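You operate a simulated robot arm through the tools that you are given. There is no shell and no other tool.

The job below is to be done with a simulated robot arm. You get a single attempt, and the scene is never put back.

JOB
Pull the kit cart out, brake it, then lay the roll named on the roll card in its cradle.
Fine: the rolls lie below the card in the thread store; slide the orange chock against the roll.

The check looks at the end state, three seconds after you hand in, the way a careful person would. Anything else that was tipped, shoved, dropped, spilled or broken makes it a failure.

ROBOT AND FRAMES
A 6-joint arm with a two-finger gripper, fixed in place. Base frame: the origin is at the foot of the arm, x ahead of it, y to its left, z up. Units: m, rad, N and s.
Its first joint turns from -2.897 to 2.897 rad. Payload 3.43 kg.
The TCP is the grasp point between the finger pads, 0.02 m short of the fingertips. In the tool frame z runs along the fingers and y along their closing line. The gripper opens to 0.19 m. The gripper's body begins 0.248 m behind the TCP.
Orientation is that of the tool frame in the base frame, as [roll, pitch, yaw] about the fixed x, y, z axes, in that order (R = Rz(yaw) Ry(pitch) Rx(roll)). With the fingers straight down and closing along the base's y, the tool's x points along the base's -x, its y along +y and its z along -z.

CONTROLS
- The arm moves only by the tool move_arm. Its argument "motion" is a list of rows, each an object of numbers (a shift or turn left out is 0, a gripper value left out holds the last): "tx", "ty", "tz": the shift along the base's x, y, z in m; "rx", "ry", "rz": the turn, a rotation vector about the base's x, y, z in rad; "claw": the opening in per cent of the stroke, from 0 (shut) to 100 (fully open). In form: [{"tx": .., "ty": .., "tz": .., "rx": .., "ry": .., "rz": .., "claw": ..}, ...]. A call has 1 to 20 rows; each row is the pose to reach, as a shift and turn from the pose commanded when the call began. Rows are played at 5 a second. More than 0.05 m and 0.15 rad between two rows, or a gripper value outside its range, and nothing of the call is played. Where a pose cannot be reached the arm comes as near as it can. A force on the tool above 90 N (or 10 N above the force at the start of the call, whichever is more), or a blocked arm, ends the call early, and 0.2 s more pass. The fingers move at their own pace (about 0.045 m/s each) and stop on an object; they squeeze with about 37 N. The grip force told is the motor's: it shows also when the fingers shut on nothing. Time passes only in rows, and 0.2 s behind the last, so rows that repeat a pose let the fingers close. It gives the time, the measured TCP pose, the force on the tool (base axes), the opening and the grip force at its end, in the units of the frame above (readings bear some noise), with the torque about the TCP (base axes, N m) and any sound that the robot's microphone picked up.
- Cameras (640 x 400 px; columns grow to the right, rows downward): "scene" is fixed at [0.0593, -0.6431, 1.5966]; the picture's right is [0.23, -0.97, 0.00], its down [-0.64, -0.15, -0.76] and it looks along [0.74, 0.17, -0.65] (base axes); focal length 332 px, centre (320, 200). "wrist" rides on the gripper at [0.07, -0.008, -0.288] in the tool frame; the picture's right is [0.12, 0.99, 0.00], its down [-0.96, 0.12, -0.25] and it looks along [-0.25, 0.03, 0.97] (tool axes); focal length 261 px, centre (320, 200). There is no depth. A picture from a camera that has moved, and an enlarged one, comes with that camera's place and axes in the base frame and with its lens. The place of the scene camera against the robot may be out by one fixed shift of up to 0.025 m in any direction.
- capture(camera): a new picture of that camera. No time passes.
- move_column(by): slides the trunk up (or, below 0, down) by that many m; the arm rides with it, the base frame stays. It gives what a move gives, with no picture.
- close_up(camera, box): a new picture of the part [left, top, right, bottom] of that camera's present view, enlarged. No time passes.
- finish_job(): hands the job in; it is judged then, once.

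Places have to be worked out from the pictures, the camera data and where the tool is seen. Open the gripper and draw the arm clear of the work before you hand the job in, unless the task says otherwise.

The tools are called after "Request:" as name(argument=value, ...) on one line, values as JSON. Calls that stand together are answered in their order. move_arm: Moves the arm, as the interface text tells. Its arguments: {"type":"object","properties":{"motion":{"type":"array","items":{"type":"object","properties":{"tx":{"type":"number"},"ty":{"type":"number"},"tz":{"type":"number"},"rx":{"type":"number"},"ry":{"type":"number"},"rz":{"type":"number"},"claw":{"type":"number"}}}}},"required":["motion"]} The other tools are called the same way: move_column (by) slides the trunk up or down; capture (camera) takes a picture; close_up (camera, box) takes an enlarged picture of a part of a camera's view; finish_job () hands the job in.

At the start:

```text
clock: 0.0
tool_pos: [0.6651, -0.2733, 1.1986]
ee_rot: [-3.141, 0.001, -3.141]
ft_force: [-0.3, -1.0, -0.2]
ft_torque: [0.01, -0.02, 0.03]
grip_width: 0.1902
finger_force: 0.1
trunk travel left (down, up): [-0.175, 0.065]
```

scene: 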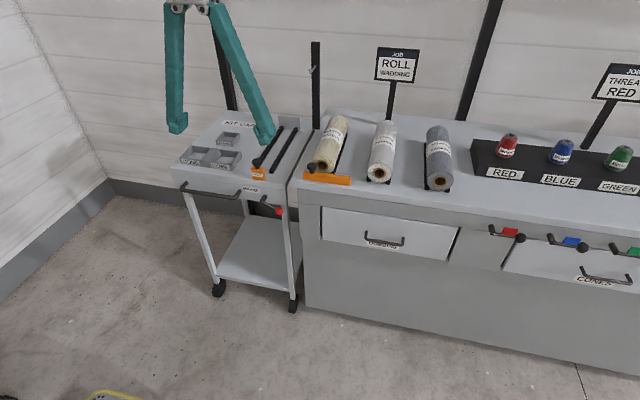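
wrist: 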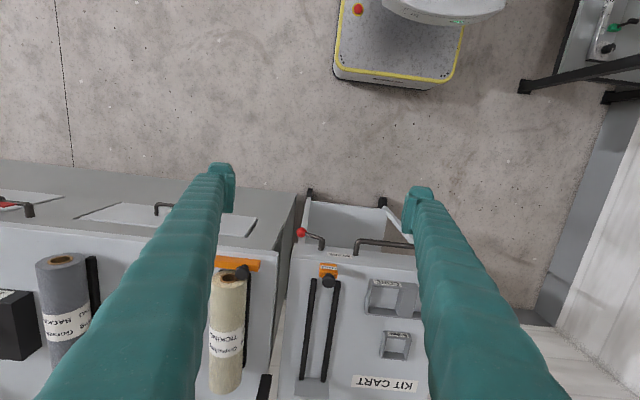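

I'll first look closely at the card, rolls, and cart.

Request:
close_up(camera="scene", box=[290, 30, 490, 155])

Request:
close_up(camera="scene", box=[290, 100, 480, 220])

Request:
close_up(camera="scene", box=[160, 100, 320, 220])

Request:
close_up(camera="wrist", box=[190, 180, 430, 400])

Request:
close_up(camera="scene", box=[160, 150, 640, 320])

```text
3.20 times, centred on (390, 92) of scene
camera zoom: at [0.0593, -0.6431, 1.5966], right [0.23, -0.97, 0.0], down [-0.64, -0.15, -0.76], along [0.74, 0.17, -0.65], focal length 1064 px, centre (96, 544)
```

zoom: 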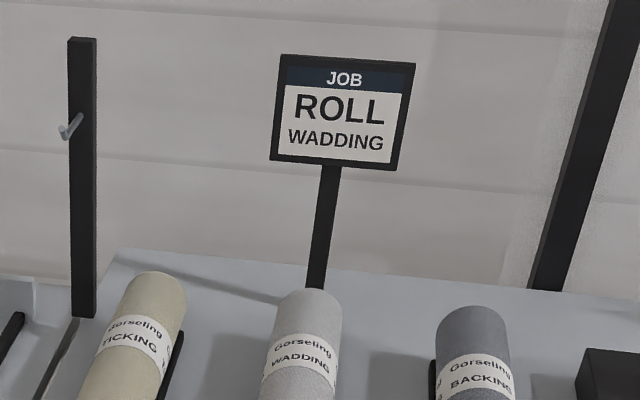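

```text
3.33 times, centred on (385, 160) of scene
camera zoom: at [0.0593, -0.6431, 1.5966], right [0.23, -0.97, 0.0], down [-0.64, -0.15, -0.76], along [0.74, 0.17, -0.65], focal length 1108 px, centre (103, 333)
```

zoom: 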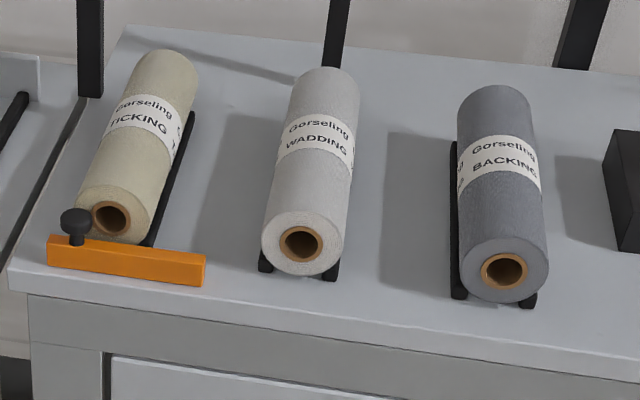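

```text
3.33 times, centred on (240, 160) of scene
camera zoom: at [0.0593, -0.6431, 1.5966], right [0.23, -0.97, 0.0], down [-0.64, -0.15, -0.76], along [0.74, 0.17, -0.65], focal length 1108 px, centre (587, 333)
```

zoom: 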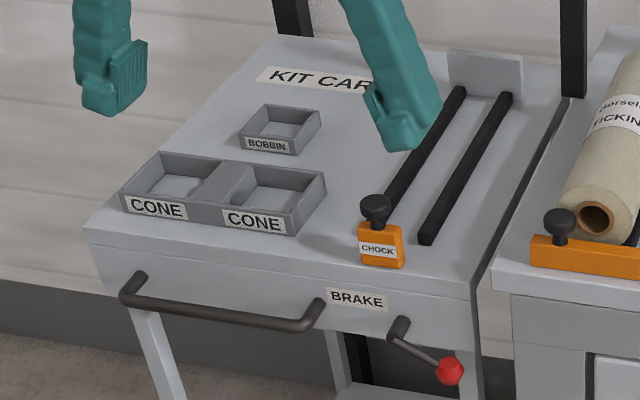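

```text
1.82 times, centred on (310, 290) of wrist
camera zoom: at [0.5958, -0.2808, 1.4848], right [-0.12, 0.99, 0.0], down [0.96, 0.12, 0.25], along [0.25, 0.03, -0.97], focal length 474 px, centre (338, 36)
```

zoom: 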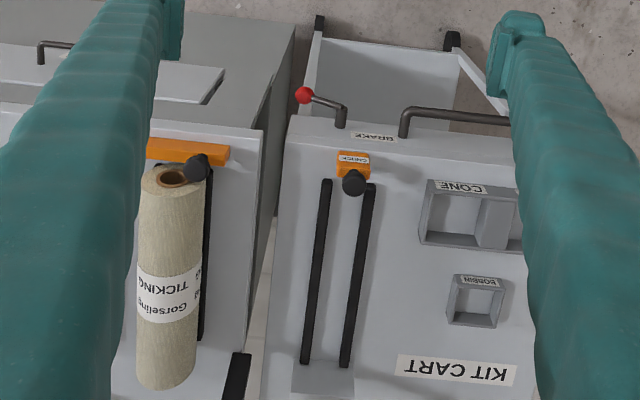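

```text
1.33 times, centred on (400, 235) of scene
camera zoom: at [0.0593, -0.6431, 1.5966], right [0.23, -0.97, 0.0], down [-0.64, -0.15, -0.76], along [0.74, 0.17, -0.65], focal length 443 px, centre (213, 153)
```

zoom: 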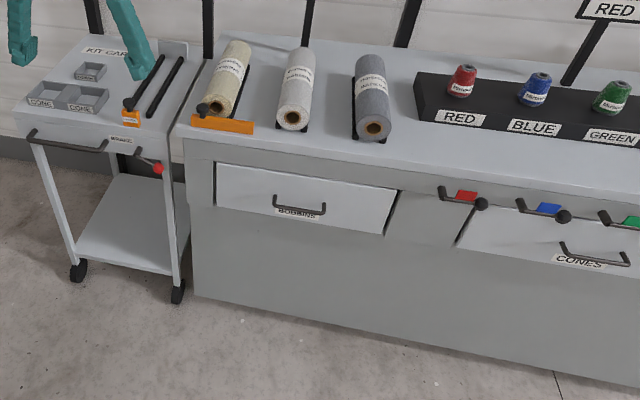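

The card names WADDING, which is the middle, light grey roll. I place the cart handle near (0.89, -0.02, 0.78) and the brake ball near (0.89, -0.30, 0.77). I'll turn the gripper to close along x and approach above the handle to look closer.

Request:
move_arm(motion=[{"tx": 0.012, "ty": 0.02, "tz": -0.005, "rz": 0.131}, {"tx": 0.024, "ty": 0.04, "tz": -0.01, "rz": 0.262}, {"tx": 0.036, "ty": 0.06, "tz": -0.015, "rz": 0.393}, {"tx": 0.048, "ty": 0.08, "tz": -0.02, "rz": 0.524}, {"tx": 0.06, "ty": 0.1, "tz": -0.025, "rz": 0.654}, {"tx": 0.072, "ty": 0.12, "tz": -0.03, "rz": 0.785}, {"tx": 0.084, "ty": 0.14, "tz": -0.035, "rz": 0.916}, {"tx": 0.096, "ty": 0.16, "tz": -0.04, "rz": 1.047}, {"tx": 0.108, "ty": 0.18, "tz": -0.045, "rz": 1.178}, {"tx": 0.12, "ty": 0.2, "tz": -0.05, "rz": 1.309}, {"tx": 0.132, "ty": 0.22, "tz": -0.055, "rz": 1.44}, {"tx": 0.144, "ty": 0.24, "tz": -0.06, "rz": 1.571}, {"tx": 0.144, "ty": 0.24, "tz": -0.06, "rz": 1.571}])

Request:
capture(camera="wrist")

Request:
capture(camera="scene")

```text
clock: 2.8
tool_pos: [0.8112, -0.0325, 1.1375]
ee_rot: [-3.141, 0.0, -1.57]
ft_force: [-0.6, -0.3, -0.3]
ft_torque: [-0.01, -0.01, 0.02]
grip_width: 0.19
finger_force: 0.0
trunk travel left (down, up): [-0.175, 0.065]
```

```text
taken
camera wrist: at [0.8191, -0.1021, 1.4243], right [-0.99, -0.12, 0.0], down [-0.12, 0.96, 0.25], along [-0.03, 0.25, -0.97], focal length 261 px, centre (320, 200)
```

wrist: 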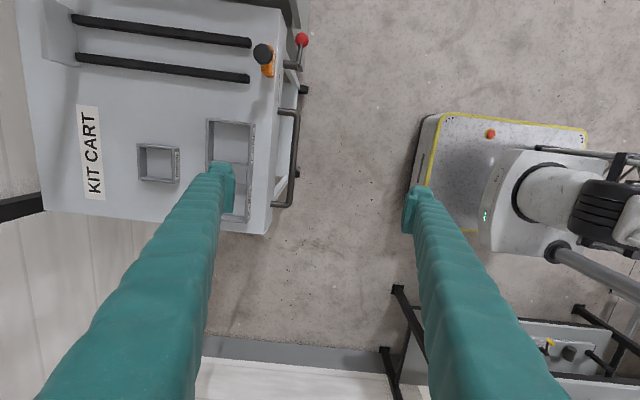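

```text
taken
```

scene: 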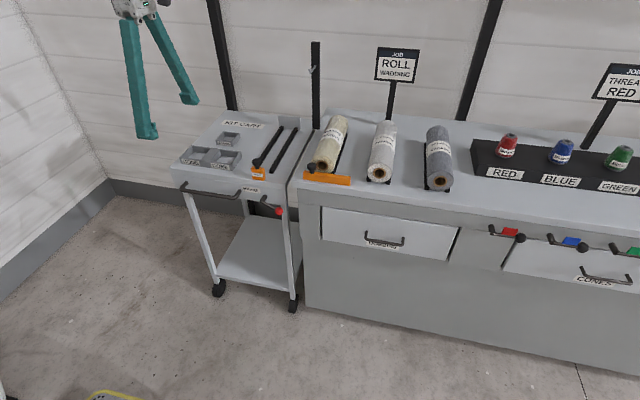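

The overhead view of the cart is clear, so I'll zoom on the handle, brake and chock.

Request:
close_up(camera="wrist", box=[200, 0, 340, 240])

Request:
close_up(camera="wrist", box=[230, 20, 320, 90])

Request:
close_up(camera="scene", box=[225, 160, 305, 225])

```text
1.67 times, centred on (270, 120) of wrist
camera zoom: at [0.8191, -0.1021, 1.4243], right [-0.99, -0.12, 0.0], down [-0.12, 0.96, 0.25], along [-0.03, 0.25, -0.97], focal length 434 px, centre (403, 333)
```

zoom: 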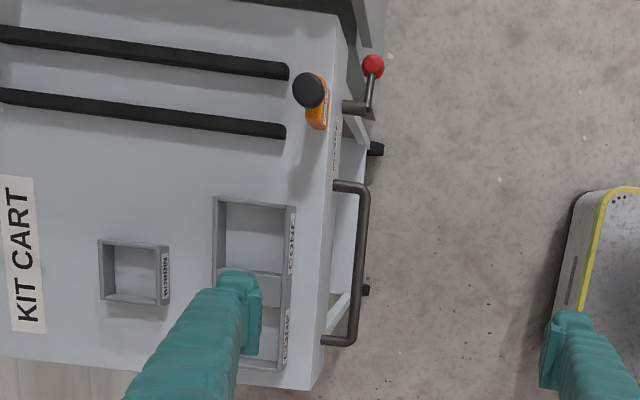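

```text
5.71 times, centred on (275, 55) of wrist
camera zoom: at [0.8191, -0.1021, 1.4243], right [-0.99, -0.12, 0.0], down [-0.12, 0.96, 0.25], along [-0.03, 0.25, -0.97], focal length 1489 px, centre (577, 1029)
```

zoom: 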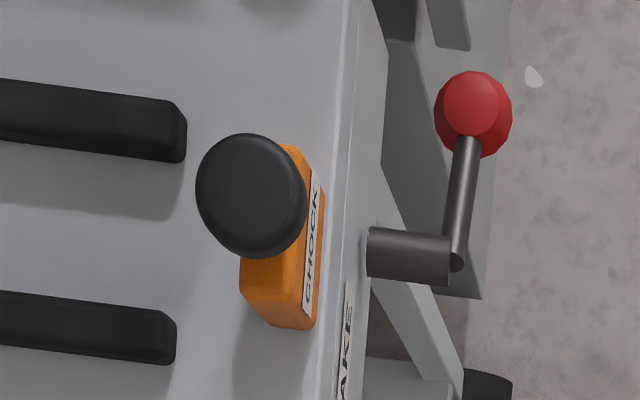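

```text
6.15 times, centred on (265, 192) of scene
camera zoom: at [0.0593, -0.6431, 1.5966], right [0.23, -0.97, 0.0], down [-0.64, -0.15, -0.76], along [0.74, 0.17, -0.65], focal length 2046 px, centre (658, 246)
```

zoom: 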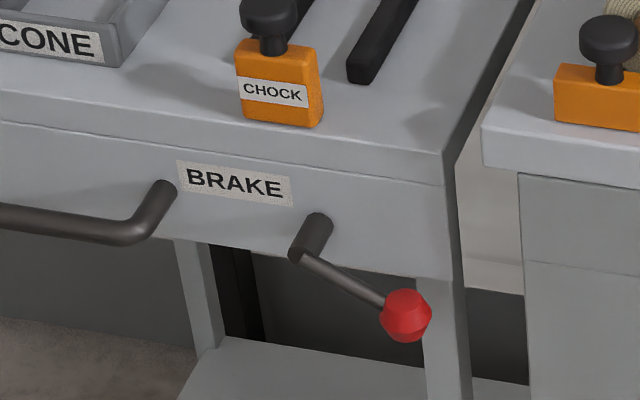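

The handle bar sits at about x=0.873, with the panel at 0.92 and its middle at y=-0.03. I'll narrow the jaws to about 42 mm and hover just above the bar to verify.

Request:
move_arm(motion=[{"tx": 0.0, "tz": -0.0, "claw": 22}, {"tx": 0.01, "tz": -0.03}, {"tx": 0.02, "tz": -0.06}, {"tx": 0.03, "tz": -0.09}, {"tx": 0.04, "tz": -0.12}, {"tx": 0.05, "tz": -0.15}, {"tx": 0.055, "tz": -0.18}, {"tx": 0.06, "tz": -0.21}, {"tx": 0.06, "tz": -0.22}, {"tx": 0.06, "tz": -0.22}])

Request:
capture(camera="wrist")

Request:
close_up(camera="scene", box=[130, 80, 330, 220])

```text
clock: 5.0
tool_pos: [0.8708, -0.0334, 0.9167]
ee_rot: [3.141, 0.0, -1.57]
ft_force: [0.3, 0.3, 0.6]
ft_torque: [0.01, -0.01, -0.02]
grip_width: 0.0416
finger_force: 0.0
trunk travel left (down, up): [-0.175, 0.065]
```

```text
taken
camera wrist: at [0.879, -0.1033, 1.2044], right [-0.99, -0.12, 0.0], down [-0.12, 0.96, 0.25], along [-0.03, 0.25, -0.97], focal length 261 px, centre (320, 200)
```

wrist: 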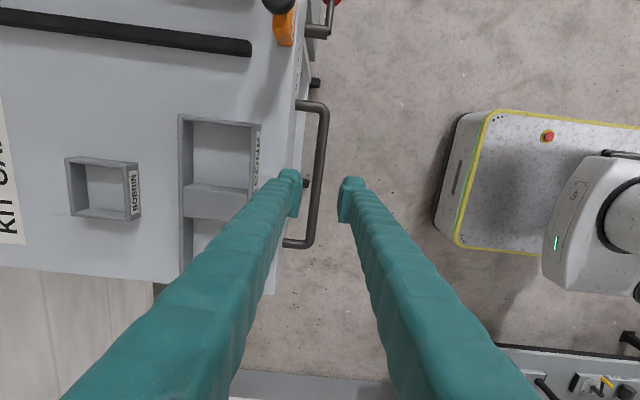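

```text
2.86 times, centred on (230, 150) of scene
camera zoom: at [0.0593, -0.6431, 1.5966], right [0.23, -0.97, 0.0], down [-0.64, -0.15, -0.76], along [0.74, 0.17, -0.65], focal length 950 px, centre (577, 343)
```

zoom: 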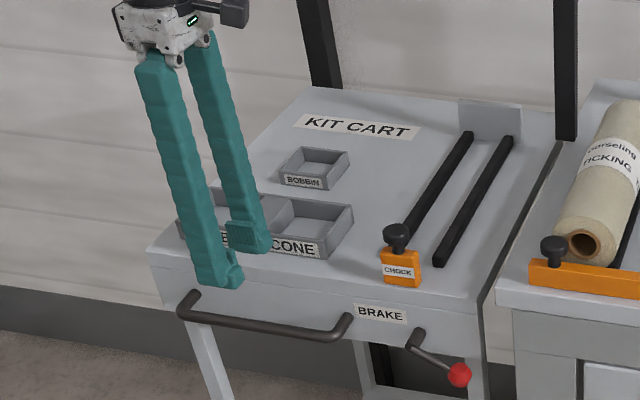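

Bar is at x≈0.868, z≈0.78, with the panel at x≈0.918, so the inner finger fits in the gap. I'll lower straight down and close on the bar.

Request:
move_arm(motion=[{"tx": -0.001, "tz": -0.03}, {"tx": -0.001, "tz": -0.06}, {"tx": -0.001, "tz": -0.09}, {"tx": -0.001, "tz": -0.12}, {"tx": -0.001, "tz": -0.142}, {"tx": -0.001, "tz": -0.142}])

Request:
capture(camera="wrist")

Request:
close_up(camera="scene", box=[130, 80, 330, 220])

```text
clock: 5.7
tool_pos: [0.8729, -0.0335, 0.8652]
ee_rot: [-3.115, 0.001, -1.571]
ft_force: [-17.2, 2.3, 51.8]
ft_torque: [0.88, -2.37, 0.31]
grip_width: 0.0353
finger_force: 0.0
trunk travel left (down, up): [-0.175, 0.065]
stopped in row 3: the force on the tool passed its limit at 127 N (the readings are from after the stop); the commanded pose is now the measured one
```

```text
taken
camera wrist: at [0.8738, -0.1029, 1.1527], right [-0.99, -0.12, -0.02], down [-0.12, 0.96, 0.24], along [-0.01, 0.25, -0.97], focal length 261 px, centre (320, 200)
```

wrist: 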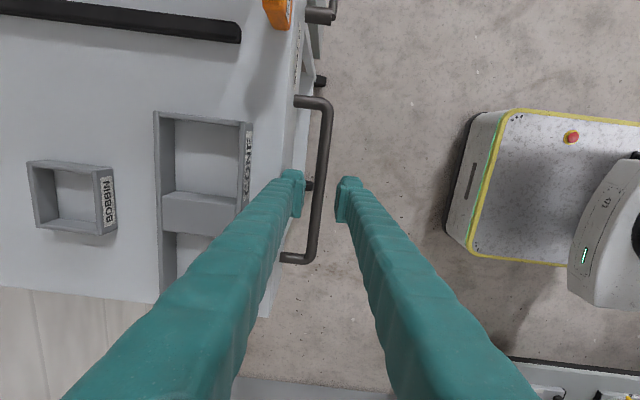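

```text
2.86 times, centred on (230, 150) of scene
camera zoom: at [0.0593, -0.6431, 1.5966], right [0.23, -0.97, 0.0], down [-0.64, -0.15, -0.76], along [0.74, 0.17, -0.65], focal length 950 px, centre (577, 343)
```

zoom: 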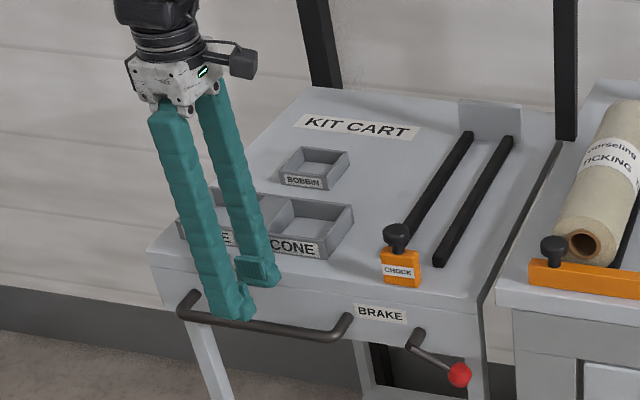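

The inner finger touched the overhanging cart top edge (top at z≈0.845, edge at x≈0.91). I'll lift off, straighten, narrow slightly, and shift about 7 mm toward the robot.

Request:
move_arm(motion=[{"tz": 0.02, "ry": 0.0266, "claw": 20}, {"tx": -0.007, "tz": 0.04, "ry": 0.0266}, {"tx": -0.007, "tz": 0.04, "ry": 0.0266}, {"tx": -0.007, "tz": 0.04, "ry": 0.0266}])

Request:
capture(camera="wrist")

Request:
close_up(camera="wrist", box=[250, 80, 390, 260])

```text
clock: 6.7
tool_pos: [0.8664, -0.0327, 0.8992]
ee_rot: [3.134, 0.0, -1.57]
ft_force: [1.0, -0.1, 0.8]
ft_torque: [-0.01, 0.0, 0.02]
grip_width: 0.038
finger_force: 0.1
trunk travel left (down, up): [-0.175, 0.065]
```

```text
taken
camera wrist: at [0.8775, -0.103, 1.186], right [-0.99, -0.12, 0.01], down [-0.11, 0.96, 0.25], along [-0.04, 0.25, -0.97], focal length 261 px, centre (320, 200)
```

wrist: 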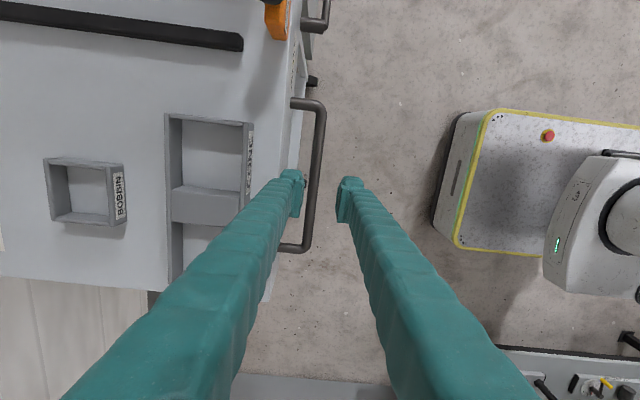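

```text
2.22 times, centred on (320, 170) of wrist
camera zoom: at [0.8775, -0.103, 1.186], right [-0.99, -0.12, 0.01], down [-0.11, 0.96, 0.25], along [-0.04, 0.25, -0.97], focal length 579 px, centre (320, 267)
```

zoom: 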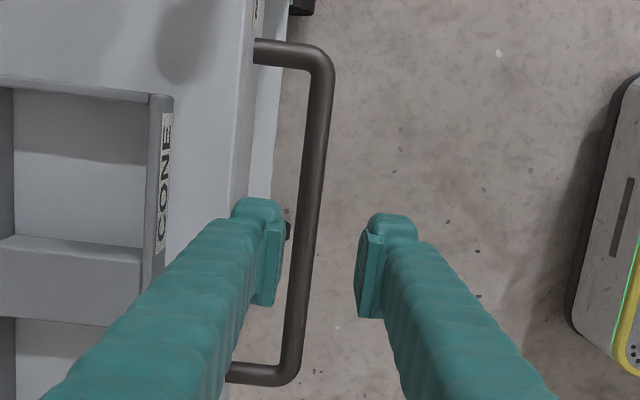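

Now the inner finger face should lie just behind the bar (bar ≈0.864–0.882, edge ≈0.915). I'll straighten the last bit of tilt and descend in small steps so any contact stops gently.

Request:
move_arm(motion=[{"ry": -0.0076, "tx": -0.0005, "tz": -0.01}, {"ry": -0.0076, "tx": -0.0005, "tz": -0.02}, {"ry": -0.0076, "tx": -0.0005, "tz": -0.028}, {"ry": -0.0076, "tx": -0.0005, "tz": -0.034}, {"ry": -0.0076, "tx": -0.0005, "tz": -0.04}, {"ry": -0.0076, "tx": -0.0005, "tz": -0.046}, {"ry": -0.0076, "tx": -0.0005, "tz": -0.052}, {"ry": -0.0076, "tx": -0.0005, "tz": -0.058}])

Request:
close_up(camera="wrist", box=[250, 80, 390, 260])

Request:
close_up(camera="scene", box=[150, 130, 280, 210])

```text
clock: 8.5
tool_pos: [0.8653, -0.0333, 0.8418]
ee_rot: [3.139, 0.002, -1.57]
ft_force: [0.2, 0.5, -0.6]
ft_torque: [0.0, 0.0, -0.01]
grip_width: 0.0379
finger_force: 0.1
trunk travel left (down, up): [-0.175, 0.065]
```

```text
2.22 times, centred on (320, 170) of wrist
camera zoom: at [0.8744, -0.1031, 1.1284], right [-0.99, -0.12, 0.0], down [-0.12, 0.96, 0.25], along [-0.03, 0.25, -0.97], focal length 579 px, centre (320, 267)
```

zoom: 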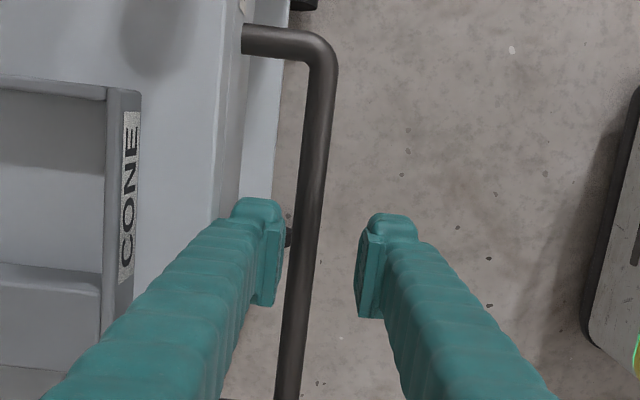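

```text
4.92 times, centred on (215, 170) of scene
camera zoom: at [0.0593, -0.6431, 1.5966], right [0.23, -0.97, 0.0], down [-0.64, -0.15, -0.76], along [0.74, 0.17, -0.65], focal length 1636 px, centre (837, 348)
```

zoom: 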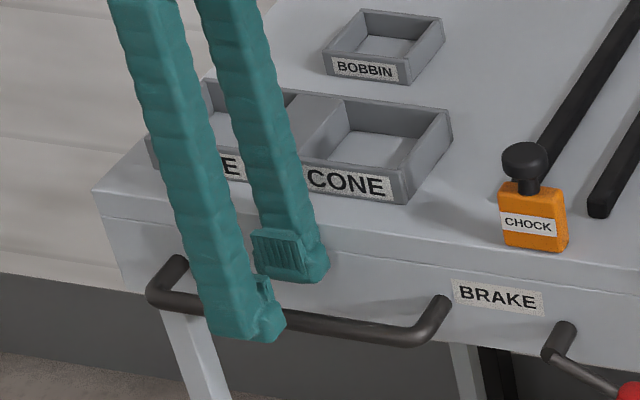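

Past the lip with no contact; the bar sits just left of the finger midline. I'll move 1.5 mm forward and continue down gently.

Request:
move_arm(motion=[{"tx": 0.0015, "tz": -0.006}, {"tx": 0.0015, "tz": -0.014}, {"tx": 0.0015, "tz": -0.022}, {"tx": 0.0015, "tz": -0.03}, {"tx": 0.0015, "tz": -0.038}, {"tx": 0.0015, "tz": -0.046}, {"tx": 0.0015, "tz": -0.054}, {"tx": 0.0015, "tz": -0.062}, {"tx": 0.0015, "tz": -0.066}])

Request:
close_up(camera="wrist", box=[250, 80, 390, 260])

Request:
close_up(camera="scene", box=[150, 130, 280, 210])

```text
clock: 10.5
tool_pos: [0.8668, -0.0331, 0.7746]
ee_rot: [3.141, 0.001, -1.571]
ft_force: [0.2, 0.1, 0.4]
ft_torque: [0.0, -0.02, 0.0]
grip_width: 0.0381
finger_force: 0.2
trunk travel left (down, up): [-0.175, 0.065]
```

```text
2.22 times, centred on (320, 170) of wrist
camera zoom: at [0.8759, -0.1027, 1.0618], right [-0.99, -0.12, 0.0], down [-0.12, 0.96, 0.25], along [-0.03, 0.25, -0.97], focal length 579 px, centre (320, 267)
```

zoom: 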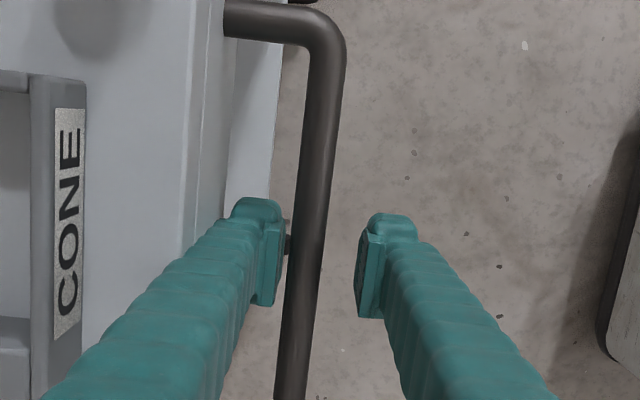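

```text
4.92 times, centred on (215, 170) of scene
camera zoom: at [0.0593, -0.6431, 1.5966], right [0.23, -0.97, 0.0], down [-0.64, -0.15, -0.76], along [0.74, 0.17, -0.65], focal length 1636 px, centre (837, 348)
```

zoom: 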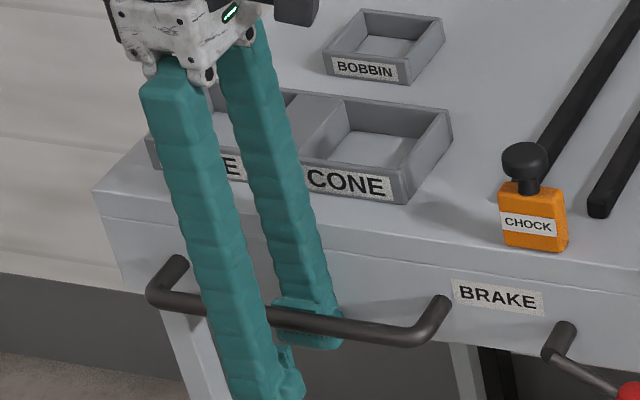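

The bar lies between the pads with no force. I'll close on it, then pull gently.

Request:
move_arm(motion=[{"claw": 12}, {"claw": 8}, {"claw": 4}, {"claw": 0}, {"claw": 0}])

```text
clock: 11.7
tool_pos: [0.8677, -0.033, 0.7753]
ee_rot: [3.139, 0.0, -1.571]
ft_force: [1.5, -0.4, -2.0]
ft_torque: [0.14, 0.03, 0.75]
grip_width: 0.0096
finger_force: 43.4
trunk travel left (down, up): [-0.175, 0.065]
```

The bar is gripped (width 9.6 mm, 43 N). I'll pull 8 cm slowly and check that the cart follows.

Request:
move_arm(motion=[{"tx": -0.005}, {"tx": -0.015}, {"tx": -0.03}, {"tx": -0.045}, {"tx": -0.06}, {"tx": -0.075}, {"tx": -0.08}, {"tx": -0.08}])

Request:
capture(camera="scene")

Request:
capture(camera="wrist")

```text
clock: 13.5
tool_pos: [0.7881, -0.033, 0.7754]
ee_rot: [3.139, 0.001, -1.57]
ft_force: [3.5, 2.1, -7.0]
ft_torque: [0.06, 0.11, 0.82]
grip_width: 0.0099
finger_force: 43.5
trunk travel left (down, up): [-0.175, 0.065]
```

```text
taken
```

scene: 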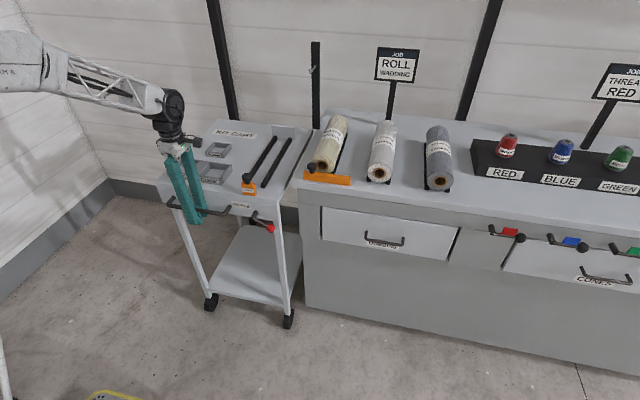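

```text
taken
camera wrist: at [0.7963, -0.1027, 1.0616], right [-0.99, -0.12, 0.0], down [-0.12, 0.96, 0.25], along [-0.03, 0.25, -0.97], focal length 261 px, centre (320, 200)
```

wrist: 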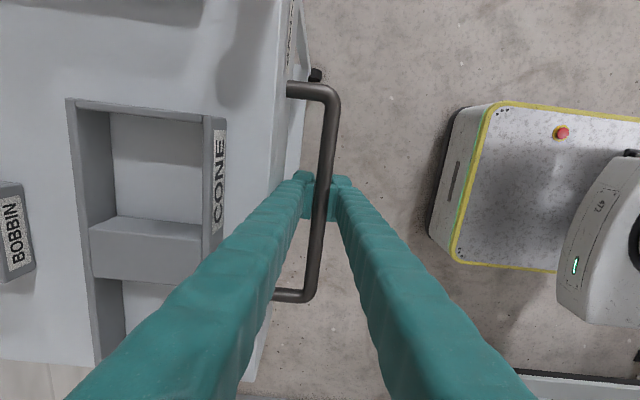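

The cart follows straight with little force. I'll continue pulling to about 0.35 m total.

Request:
move_arm(motion=[{"tx": -0.008}, {"tx": -0.022}, {"tx": -0.04}, {"tx": -0.06}, {"tx": -0.08}, {"tx": -0.1}, {"tx": -0.12}, {"tx": -0.14}, {"tx": -0.16}, {"tx": -0.18}, {"tx": -0.2}, {"tx": -0.22}, {"tx": -0.24}, {"tx": -0.255}, {"tx": -0.265}, {"tx": -0.27}, {"tx": -0.27}, {"tx": -0.27}])

Request:
capture(camera="scene")

Request:
capture(camera="wrist")

```text
clock: 16.8
tool_pos: [0.5361, -0.0325, 0.7773]
ee_rot: [-3.124, -0.001, -1.57]
ft_force: [33.9, 6.2, -38.3]
ft_torque: [0.14, 0.87, 0.65]
grip_width: 0.0102
finger_force: 43.6
trunk travel left (down, up): [-0.175, 0.065]
stopped in row 16: the force on the tool passed its limit at 103 N (the readings are from after the stop); the commanded pose is now the measured one
```

```text
taken
```

scene: 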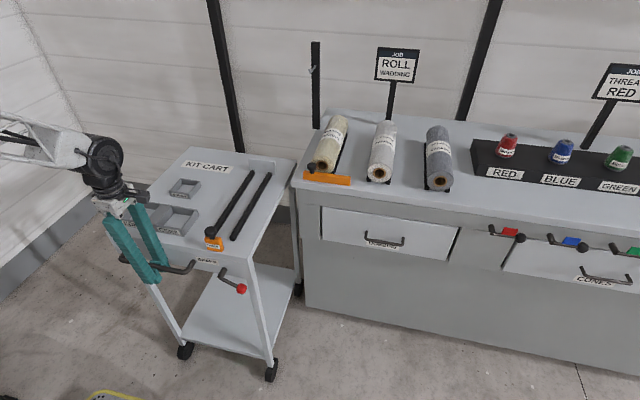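

```text
taken
camera wrist: at [0.5392, -0.1027, 1.0641], right [-0.99, -0.12, -0.02], down [-0.12, 0.96, 0.24], along [-0.01, 0.24, -0.97], focal length 261 px, centre (320, 200)
```

wrist: 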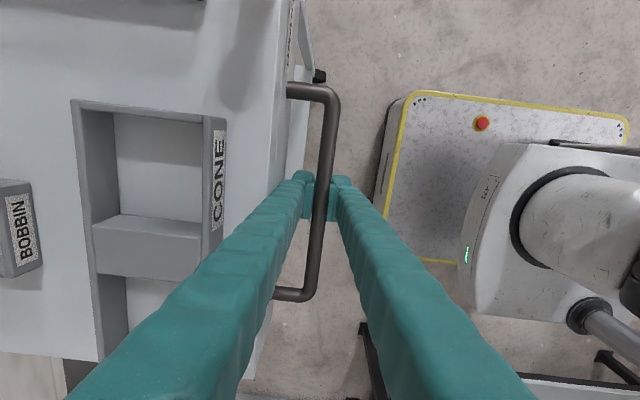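

The cart ran onto its end stop about 0.33 m out, so it is fully out. I'll open just enough to release the bar and lift clear of the handle.

Request:
move_arm(motion=[{"tx": 0.002, "ry": 0.009}, {"tx": 0.002, "ry": 0.0176, "claw": 8}, {"tx": 0.001, "ry": 0.0176, "claw": 18}, {"tx": 0.0, "ry": 0.0176, "claw": 18}, {"tx": 0.0, "ry": 0.0176, "claw": 18}])

Request:
close_up(camera="wrist", box=[250, 80, 390, 260])

```text
clock: 17.9
tool_pos: [0.5335, -0.0341, 0.7796]
ee_rot: [3.14, -0.001, -1.571]
ft_force: [-3.8, -2.0, 1.8]
ft_torque: [-0.01, 0.01, -0.08]
grip_width: 0.032
finger_force: 0.2
trunk travel left (down, up): [-0.175, 0.065]
```

```text
2.22 times, centred on (320, 170) of wrist
camera zoom: at [0.5413, -0.1032, 1.0652], right [-0.99, -0.12, 0.0], down [-0.11, 0.96, 0.25], along [-0.03, 0.24, -0.97], focal length 579 px, centre (320, 267)
```

zoom: 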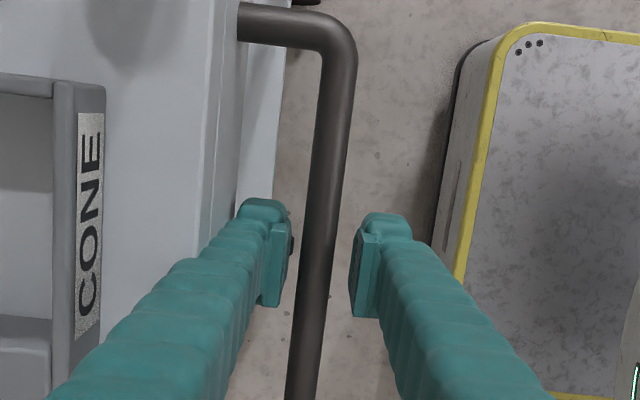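

The bar is free between the pads. Raising straight up.

Request:
move_arm(motion=[{"tz": 0.012}, {"tz": 0.024}, {"tz": 0.04}, {"tz": 0.06}, {"tz": 0.085}, {"tz": 0.12}, {"tz": 0.16}, {"tz": 0.2}, {"tz": 0.2}])

Request:
capture(camera="wrist")

Request:
capture(camera="scene")

Request:
close_up(camera="scene", box=[180, 220, 290, 320])

```text
clock: 19.9
tool_pos: [0.5334, -0.0328, 0.9789]
ee_rot: [3.139, -0.003, -1.572]
ft_force: [0.1, -0.3, -0.1]
ft_torque: [-0.01, -0.01, 0.0]
grip_width: 0.0339
finger_force: 0.0
trunk travel left (down, up): [-0.175, 0.065]
```

```text
taken
camera wrist: at [0.542, -0.1025, 1.2648], right [-0.99, -0.12, 0.0], down [-0.12, 0.96, 0.25], along [-0.03, 0.24, -0.97], focal length 261 px, centre (320, 200)
```

wrist: 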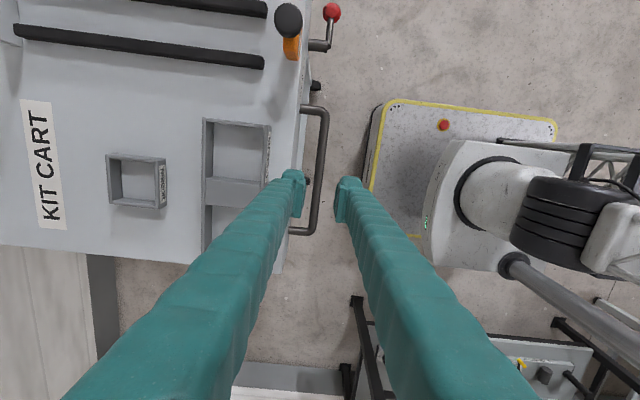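

```text
taken
```

scene: 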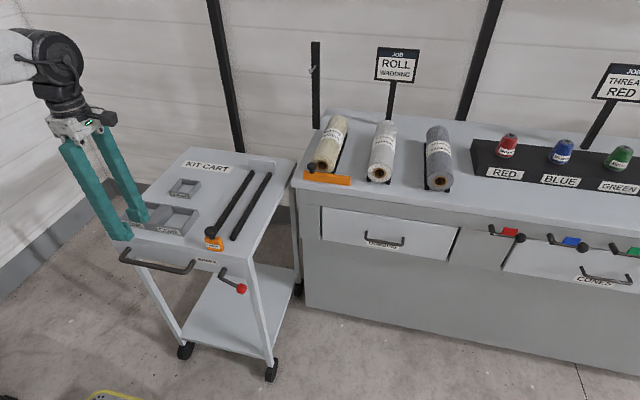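

```text
4.00 times, centred on (235, 270) of scene
camera zoom: at [0.0593, -0.6431, 1.5966], right [0.23, -0.97, 0.0], down [-0.64, -0.15, -0.76], along [0.74, 0.17, -0.65], focal length 1330 px, centre (660, -80)
```

zoom: 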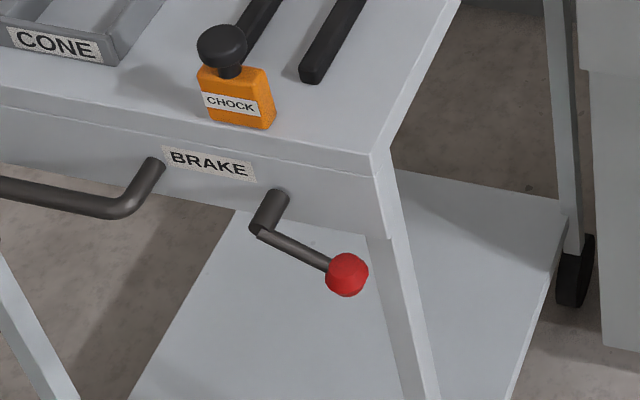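

The brake lever pivots about x: pivot near (y −0.24, z 0.80), ball near (0.55, −0.30, 0.765). I'll shut the fingers and hover above the ball to check.

Request:
move_arm(motion=[{"ty": -0.04, "claw": 0}, {"ty": -0.08}, {"ty": -0.12}, {"tx": 0.004, "ty": -0.16}, {"tx": 0.008, "ty": -0.2}, {"tx": 0.0116, "ty": -0.24}, {"tx": 0.0116, "ty": -0.279, "tz": -0.02}, {"tx": 0.0116, "ty": -0.279, "tz": -0.06}, {"tx": 0.0116, "ty": -0.279, "tz": -0.1}, {"tx": 0.0116, "ty": -0.279, "tz": -0.12}, {"tx": 0.0116, "ty": -0.279, "tz": -0.12}])

Request:
capture(camera="wrist")

Request:
close_up(camera="scene", box=[180, 200, 300, 320])

```text
clock: 22.4
tool_pos: [0.5445, -0.3117, 0.8588]
ee_rot: [3.141, -0.001, -1.571]
ft_force: [-0.3, -0.1, -0.1]
ft_torque: [-0.02, 0.03, 0.02]
grip_width: 0.0
finger_force: 34.6
trunk travel left (down, up): [-0.175, 0.065]
```

```text
taken
camera wrist: at [0.5531, -0.3809, 1.1448], right [-0.99, -0.12, 0.0], down [-0.12, 0.96, 0.25], along [-0.03, 0.24, -0.97], focal length 261 px, centre (320, 200)
```

wrist: 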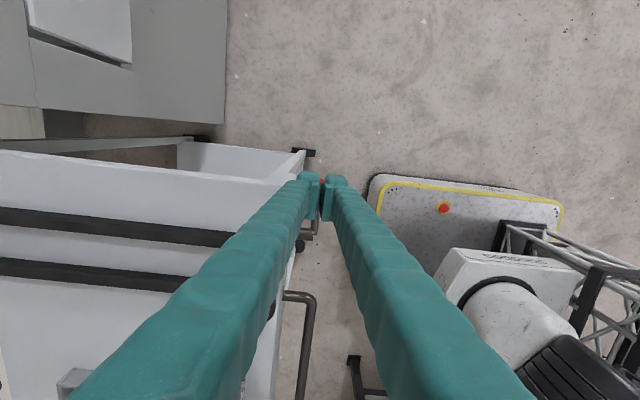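

```text
3.33 times, centred on (240, 260) of scene
camera zoom: at [0.0593, -0.6431, 1.5966], right [0.23, -0.97, 0.0], down [-0.64, -0.15, -0.76], along [0.74, 0.17, -0.65], focal length 1108 px, centre (587, 0)
```

zoom: 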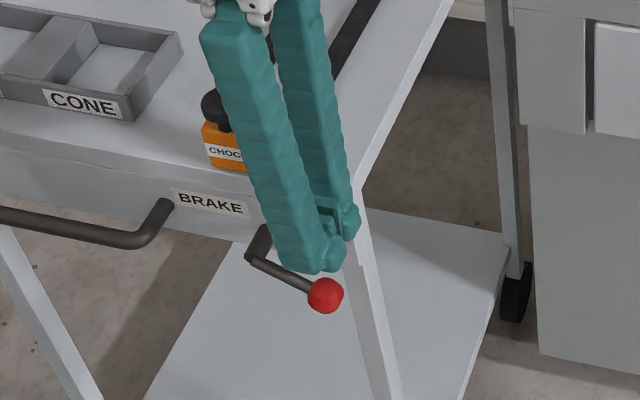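

The closed fingertips are right above the red ball. I'll press down slowly and watch force and sound.

Request:
move_arm(motion=[{"tz": -0.025}, {"tz": -0.045}, {"tz": -0.055}, {"tz": -0.063}, {"tz": -0.071}, {"tz": -0.079}, {"tz": -0.087}, {"tz": -0.095}, {"tz": -0.095}])

Request:
close_up(camera="scene", box=[180, 200, 300, 320])

Request:
close_up(camera="wrist", box=[250, 130, 390, 310])

```text
clock: 23.7
tool_pos: [0.5471, -0.3129, 0.7932]
ee_rot: [-3.13, -0.006, -1.569]
ft_force: [-2.1, 13.3, 64.0]
ft_torque: [1.3, 0.27, -0.19]
grip_width: 0.0061
finger_force: 33.8
trunk travel left (down, up): [-0.175, 0.065]
stopped in row 6: the force on the tool passed its limit at 106 N (the readings are from after the stop); the commanded pose is now the measured one
```

```text
3.33 times, centred on (240, 260) of scene
camera zoom: at [0.0593, -0.6431, 1.5966], right [0.23, -0.97, 0.0], down [-0.64, -0.15, -0.76], along [0.74, 0.17, -0.65], focal length 1108 px, centre (587, 0)
```

zoom: 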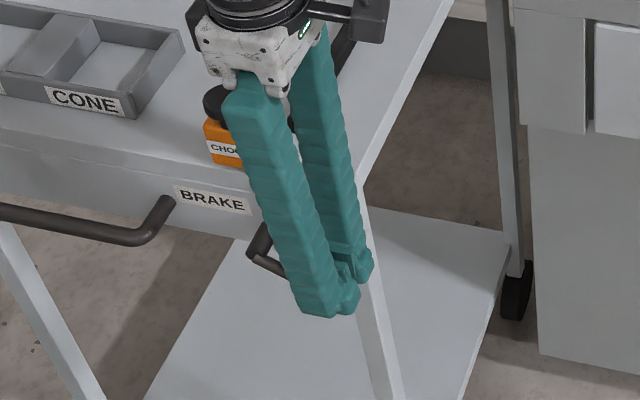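

```text
2.22 times, centred on (320, 220) of wrist
camera zoom: at [0.5536, -0.38, 1.08], right [-0.99, -0.12, -0.01], down [-0.12, 0.96, 0.24], along [-0.02, 0.24, -0.97], focal length 579 px, centre (320, 156)
```

zoom: 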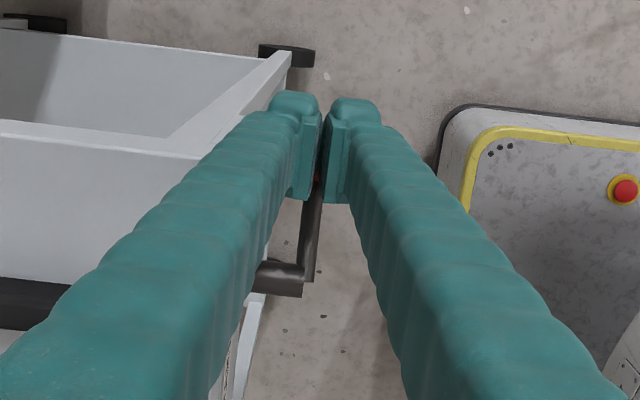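

Pressing down met a hard stop and the lever didn't move, so it's at its lower limit and must turn up. I'll back off and tilt the fingers forward so they can lift the ball from below.

Request:
move_arm(motion=[{"tz": 0.02}, {"tz": 0.05}, {"tx": -0.04, "tz": 0.05, "ry": -0.05}, {"tx": -0.08, "tz": 0.05, "ry": -0.19}, {"tx": -0.12, "tz": 0.05, "ry": -0.33}, {"tx": -0.13, "tz": 0.05, "ry": -0.47}, {"tx": -0.13, "tz": 0.05, "ry": -0.61}, {"tx": -0.13, "tz": 0.05, "ry": -0.75}, {"tx": -0.13, "tz": 0.05, "ry": -0.89}, {"tx": -0.13, "tz": 0.05, "ry": -0.89}])

Request:
capture(camera="wrist")

Request:
capture(camera="scene")

Request:
close_up(camera="scene", box=[180, 220, 290, 320])

```text
clock: 25.9
tool_pos: [0.4261, -0.3067, 0.8417]
ee_rot: [-2.689, 0.005, -1.583]
ft_force: [0.0, -0.7, -0.8]
ft_torque: [-0.01, -0.02, 0.01]
grip_width: 0.0001
finger_force: 34.6
out of reach, approached as far as the arm can: row 6, 7, 8, 9, 10
trunk travel left (down, up): [-0.175, 0.065]
```

```text
taken
camera wrist: at [0.3079, -0.3769, 1.1019], right [-0.89, -0.11, -0.43], down [-0.2, 0.96, 0.18], along [0.4, 0.25, -0.88], focal length 261 px, centre (320, 200)
```

wrist: 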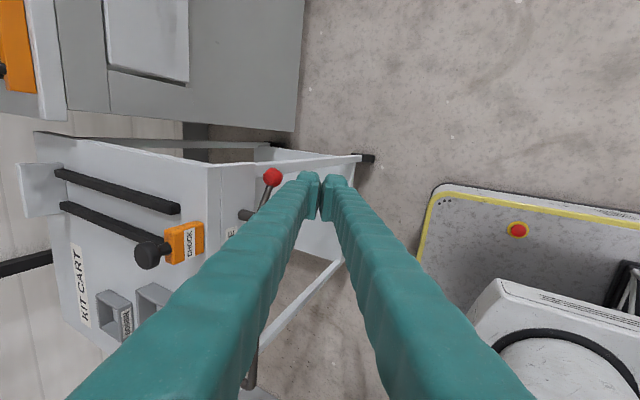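

```text
taken
```

scene: 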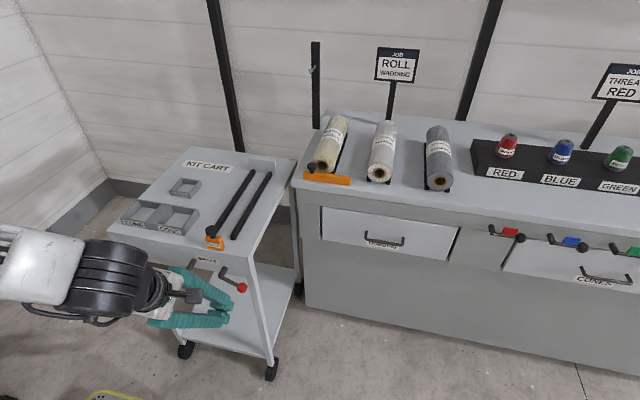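

```text
4.00 times, centred on (235, 270) of scene
camera zoom: at [0.0593, -0.6431, 1.5966], right [0.23, -0.97, 0.0], down [-0.64, -0.15, -0.76], along [0.74, 0.17, -0.65], focal length 1330 px, centre (660, -80)
```

zoom: 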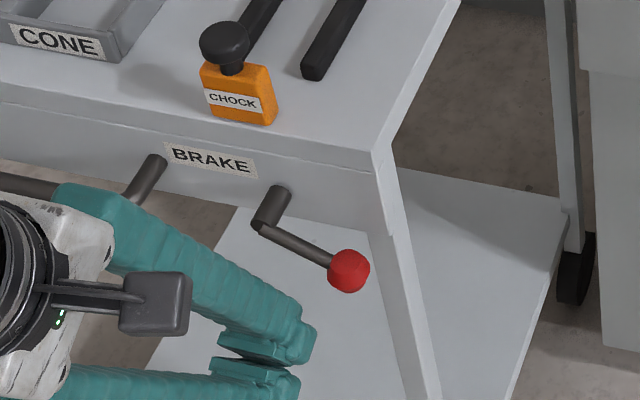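

The forward tilt saturates at about 0.45 rad this close to the base. I'll undo it and instead approach from the cart's right side with the tool tipped toward +y; first a small turn to learn what the commanded pose is now.

Request:
move_arm(motion=[{"ry": 0.15}, {"ry": 0.15}])

```text
clock: 26.5
tool_pos: [0.4263, -0.3074, 0.8484]
ee_rot: [-2.833, -0.01, -1.582]
ft_force: [-0.2, -0.2, -0.4]
ft_torque: [-0.01, -0.03, 0.0]
grip_width: 0.0001
finger_force: 33.6
trunk travel left (down, up): [-0.175, 0.065]
```

Commanded pose equals measured, so I'll straighten fully and move to the right of the lever.

Request:
move_arm(motion=[{"ty": -0.03, "ry": 0.1}, {"ty": -0.06, "ry": 0.2}, {"ty": -0.09, "ry": 0.3086}, {"ty": -0.12, "ry": 0.3086}, {"tx": 0.03, "ty": -0.14, "ry": 0.3086}, {"tx": 0.06, "ty": -0.16, "ry": 0.3086}, {"tx": 0.09, "ty": -0.18, "ry": 0.3086}, {"tx": 0.09, "ty": -0.18, "ry": 0.3086}])

```text
clock: 28.3
tool_pos: [0.5162, -0.4887, 0.8459]
ee_rot: [3.141, -0.011, -1.578]
ft_force: [0.3, 0.5, -0.7]
ft_torque: [0.01, -0.03, -0.01]
grip_width: 0.0001
finger_force: 34.1
trunk travel left (down, up): [-0.175, 0.065]
```

Now tip the tool so the fingers point toward +y (turn about x), keeping clear of the lever.

Request:
move_arm(motion=[{"rx": 0.14, "ty": 0.01}, {"rx": 0.28, "ty": 0.02}, {"rx": 0.42, "ty": 0.03}, {"rx": 0.56, "ty": 0.04}, {"rx": 0.7, "ty": 0.05}, {"rx": 0.84, "ty": 0.06}, {"rx": 0.98, "ty": 0.07}, {"rx": 1.12, "ty": 0.07}, {"rx": 1.25, "ty": 0.07}, {"rx": 1.25, "ty": 0.07}])

Request:
capture(camera="wrist")

Request:
capture(camera="scene")

```text
clock: 30.5
tool_pos: [0.5155, -0.4192, 0.8448]
ee_rot: [3.117, 1.24, -1.595]
ft_force: [-0.3, 0.9, 0.2]
ft_torque: [0.05, 0.02, 0.01]
grip_width: 0.0001
finger_force: 34.5
trunk travel left (down, up): [-0.175, 0.065]
```

```text
taken
camera wrist: at [0.5245, -0.7115, 0.8717], right [-0.99, -0.04, -0.11], down [-0.11, 0.08, 0.99], along [-0.03, 1.0, -0.08], focal length 261 px, centre (320, 200)
```

wrist: 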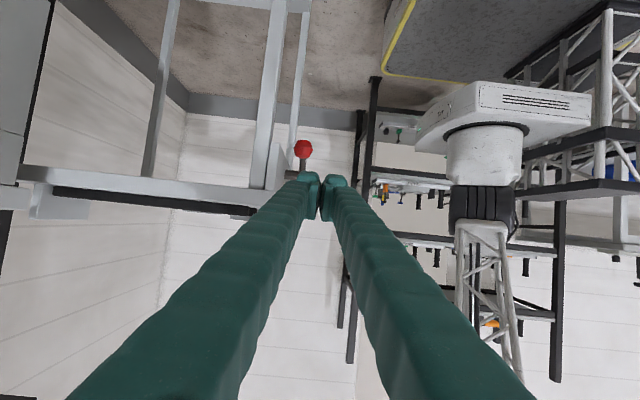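

```text
taken
```

scene: 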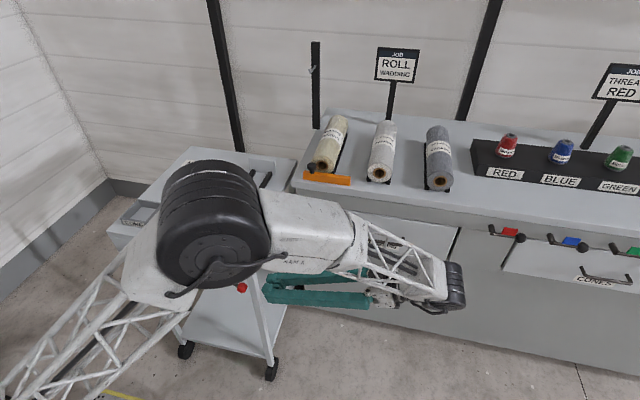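

The side pose is reached and the wrist view puts the ball at (0.548, −0.30, 0.761). I'll drop to the right of it, slide the closed fingers beneath it, then look before lifting.

Request:
move_arm(motion=[{"tx": 0.01, "tz": -0.03}, {"tx": 0.02, "tz": -0.06}, {"tx": 0.0265, "tz": -0.09}, {"tx": 0.0265, "tz": -0.12}, {"tx": 0.0265, "tz": -0.147}, {"tx": 0.0265, "ty": 0.03, "tz": -0.147}, {"tx": 0.0265, "ty": 0.06, "tz": -0.147}, {"tx": 0.0265, "ty": 0.09, "tz": -0.147}, {"tx": 0.0265, "ty": 0.118, "tz": -0.147}, {"tx": 0.0265, "ty": 0.118, "tz": -0.147}])

Request:
capture(camera="wrist")

Request:
capture(camera="scene")

```text
clock: 32.7
tool_pos: [0.5418, -0.3, 0.6999]
ee_rot: [3.118, 1.239, -1.595]
ft_force: [0.6, 0.3, -0.7]
ft_torque: [0.03, 0.03, -0.01]
grip_width: 0.0003
finger_force: 34.7
trunk travel left (down, up): [-0.175, 0.065]
```

```text
taken
camera wrist: at [0.5505, -0.5932, 0.7257], right [-0.99, -0.04, -0.11], down [-0.11, 0.08, 0.99], along [-0.03, 1.0, -0.08], focal length 261 px, centre (320, 200)
```

wrist: 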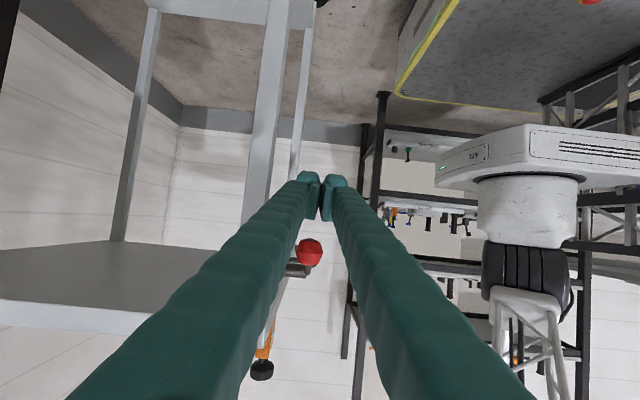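

```text
taken
```

scene: 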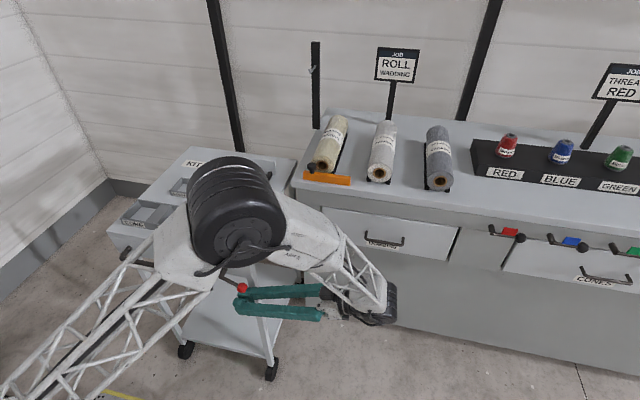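

The ball is right above the closed fingers. I'll lift slowly and watch the force.

Request:
move_arm(motion=[{"tz": 0.012}, {"tz": 0.02}, {"tz": 0.027}, {"tz": 0.034}, {"tz": 0.041}, {"tz": 0.048}, {"tz": 0.055}, {"tz": 0.062}, {"tz": 0.062}])

Request:
capture(camera="wrist")

Request:
close_up(camera="scene", box=[190, 240, 310, 330])

```text
clock: 34.7
tool_pos: [0.5424, -0.299, 0.7627]
ee_rot: [3.118, 1.239, -1.595]
ft_force: [0.7, 1.1, 0.3]
ft_torque: [0.02, -0.01, 0.01]
grip_width: 0.0001
finger_force: 34.0
trunk travel left (down, up): [-0.175, 0.065]
```

```text
taken
camera wrist: at [0.5513, -0.593, 0.788], right [-0.99, -0.04, -0.11], down [-0.11, 0.08, 0.99], along [-0.03, 1.0, -0.08], focal length 261 px, centre (320, 200)
```

wrist: 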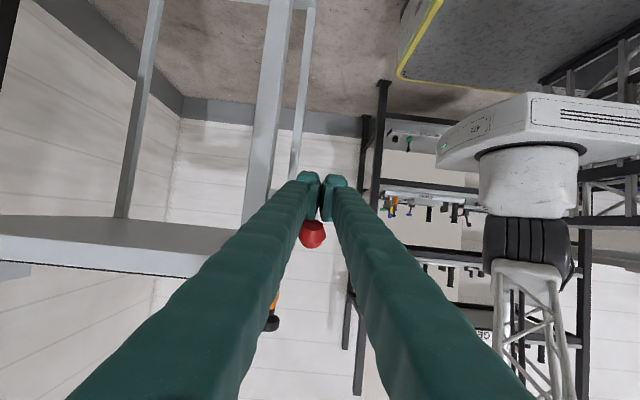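

```text
4.44 times, centred on (250, 285) of scene
camera zoom: at [0.0593, -0.6431, 1.5966], right [0.23, -0.97, 0.0], down [-0.64, -0.15, -0.76], along [0.74, 0.17, -0.65], focal length 1477 px, centre (631, -178)
```

zoom: 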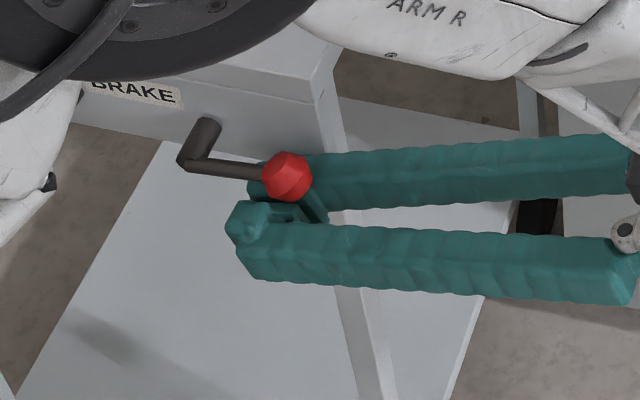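

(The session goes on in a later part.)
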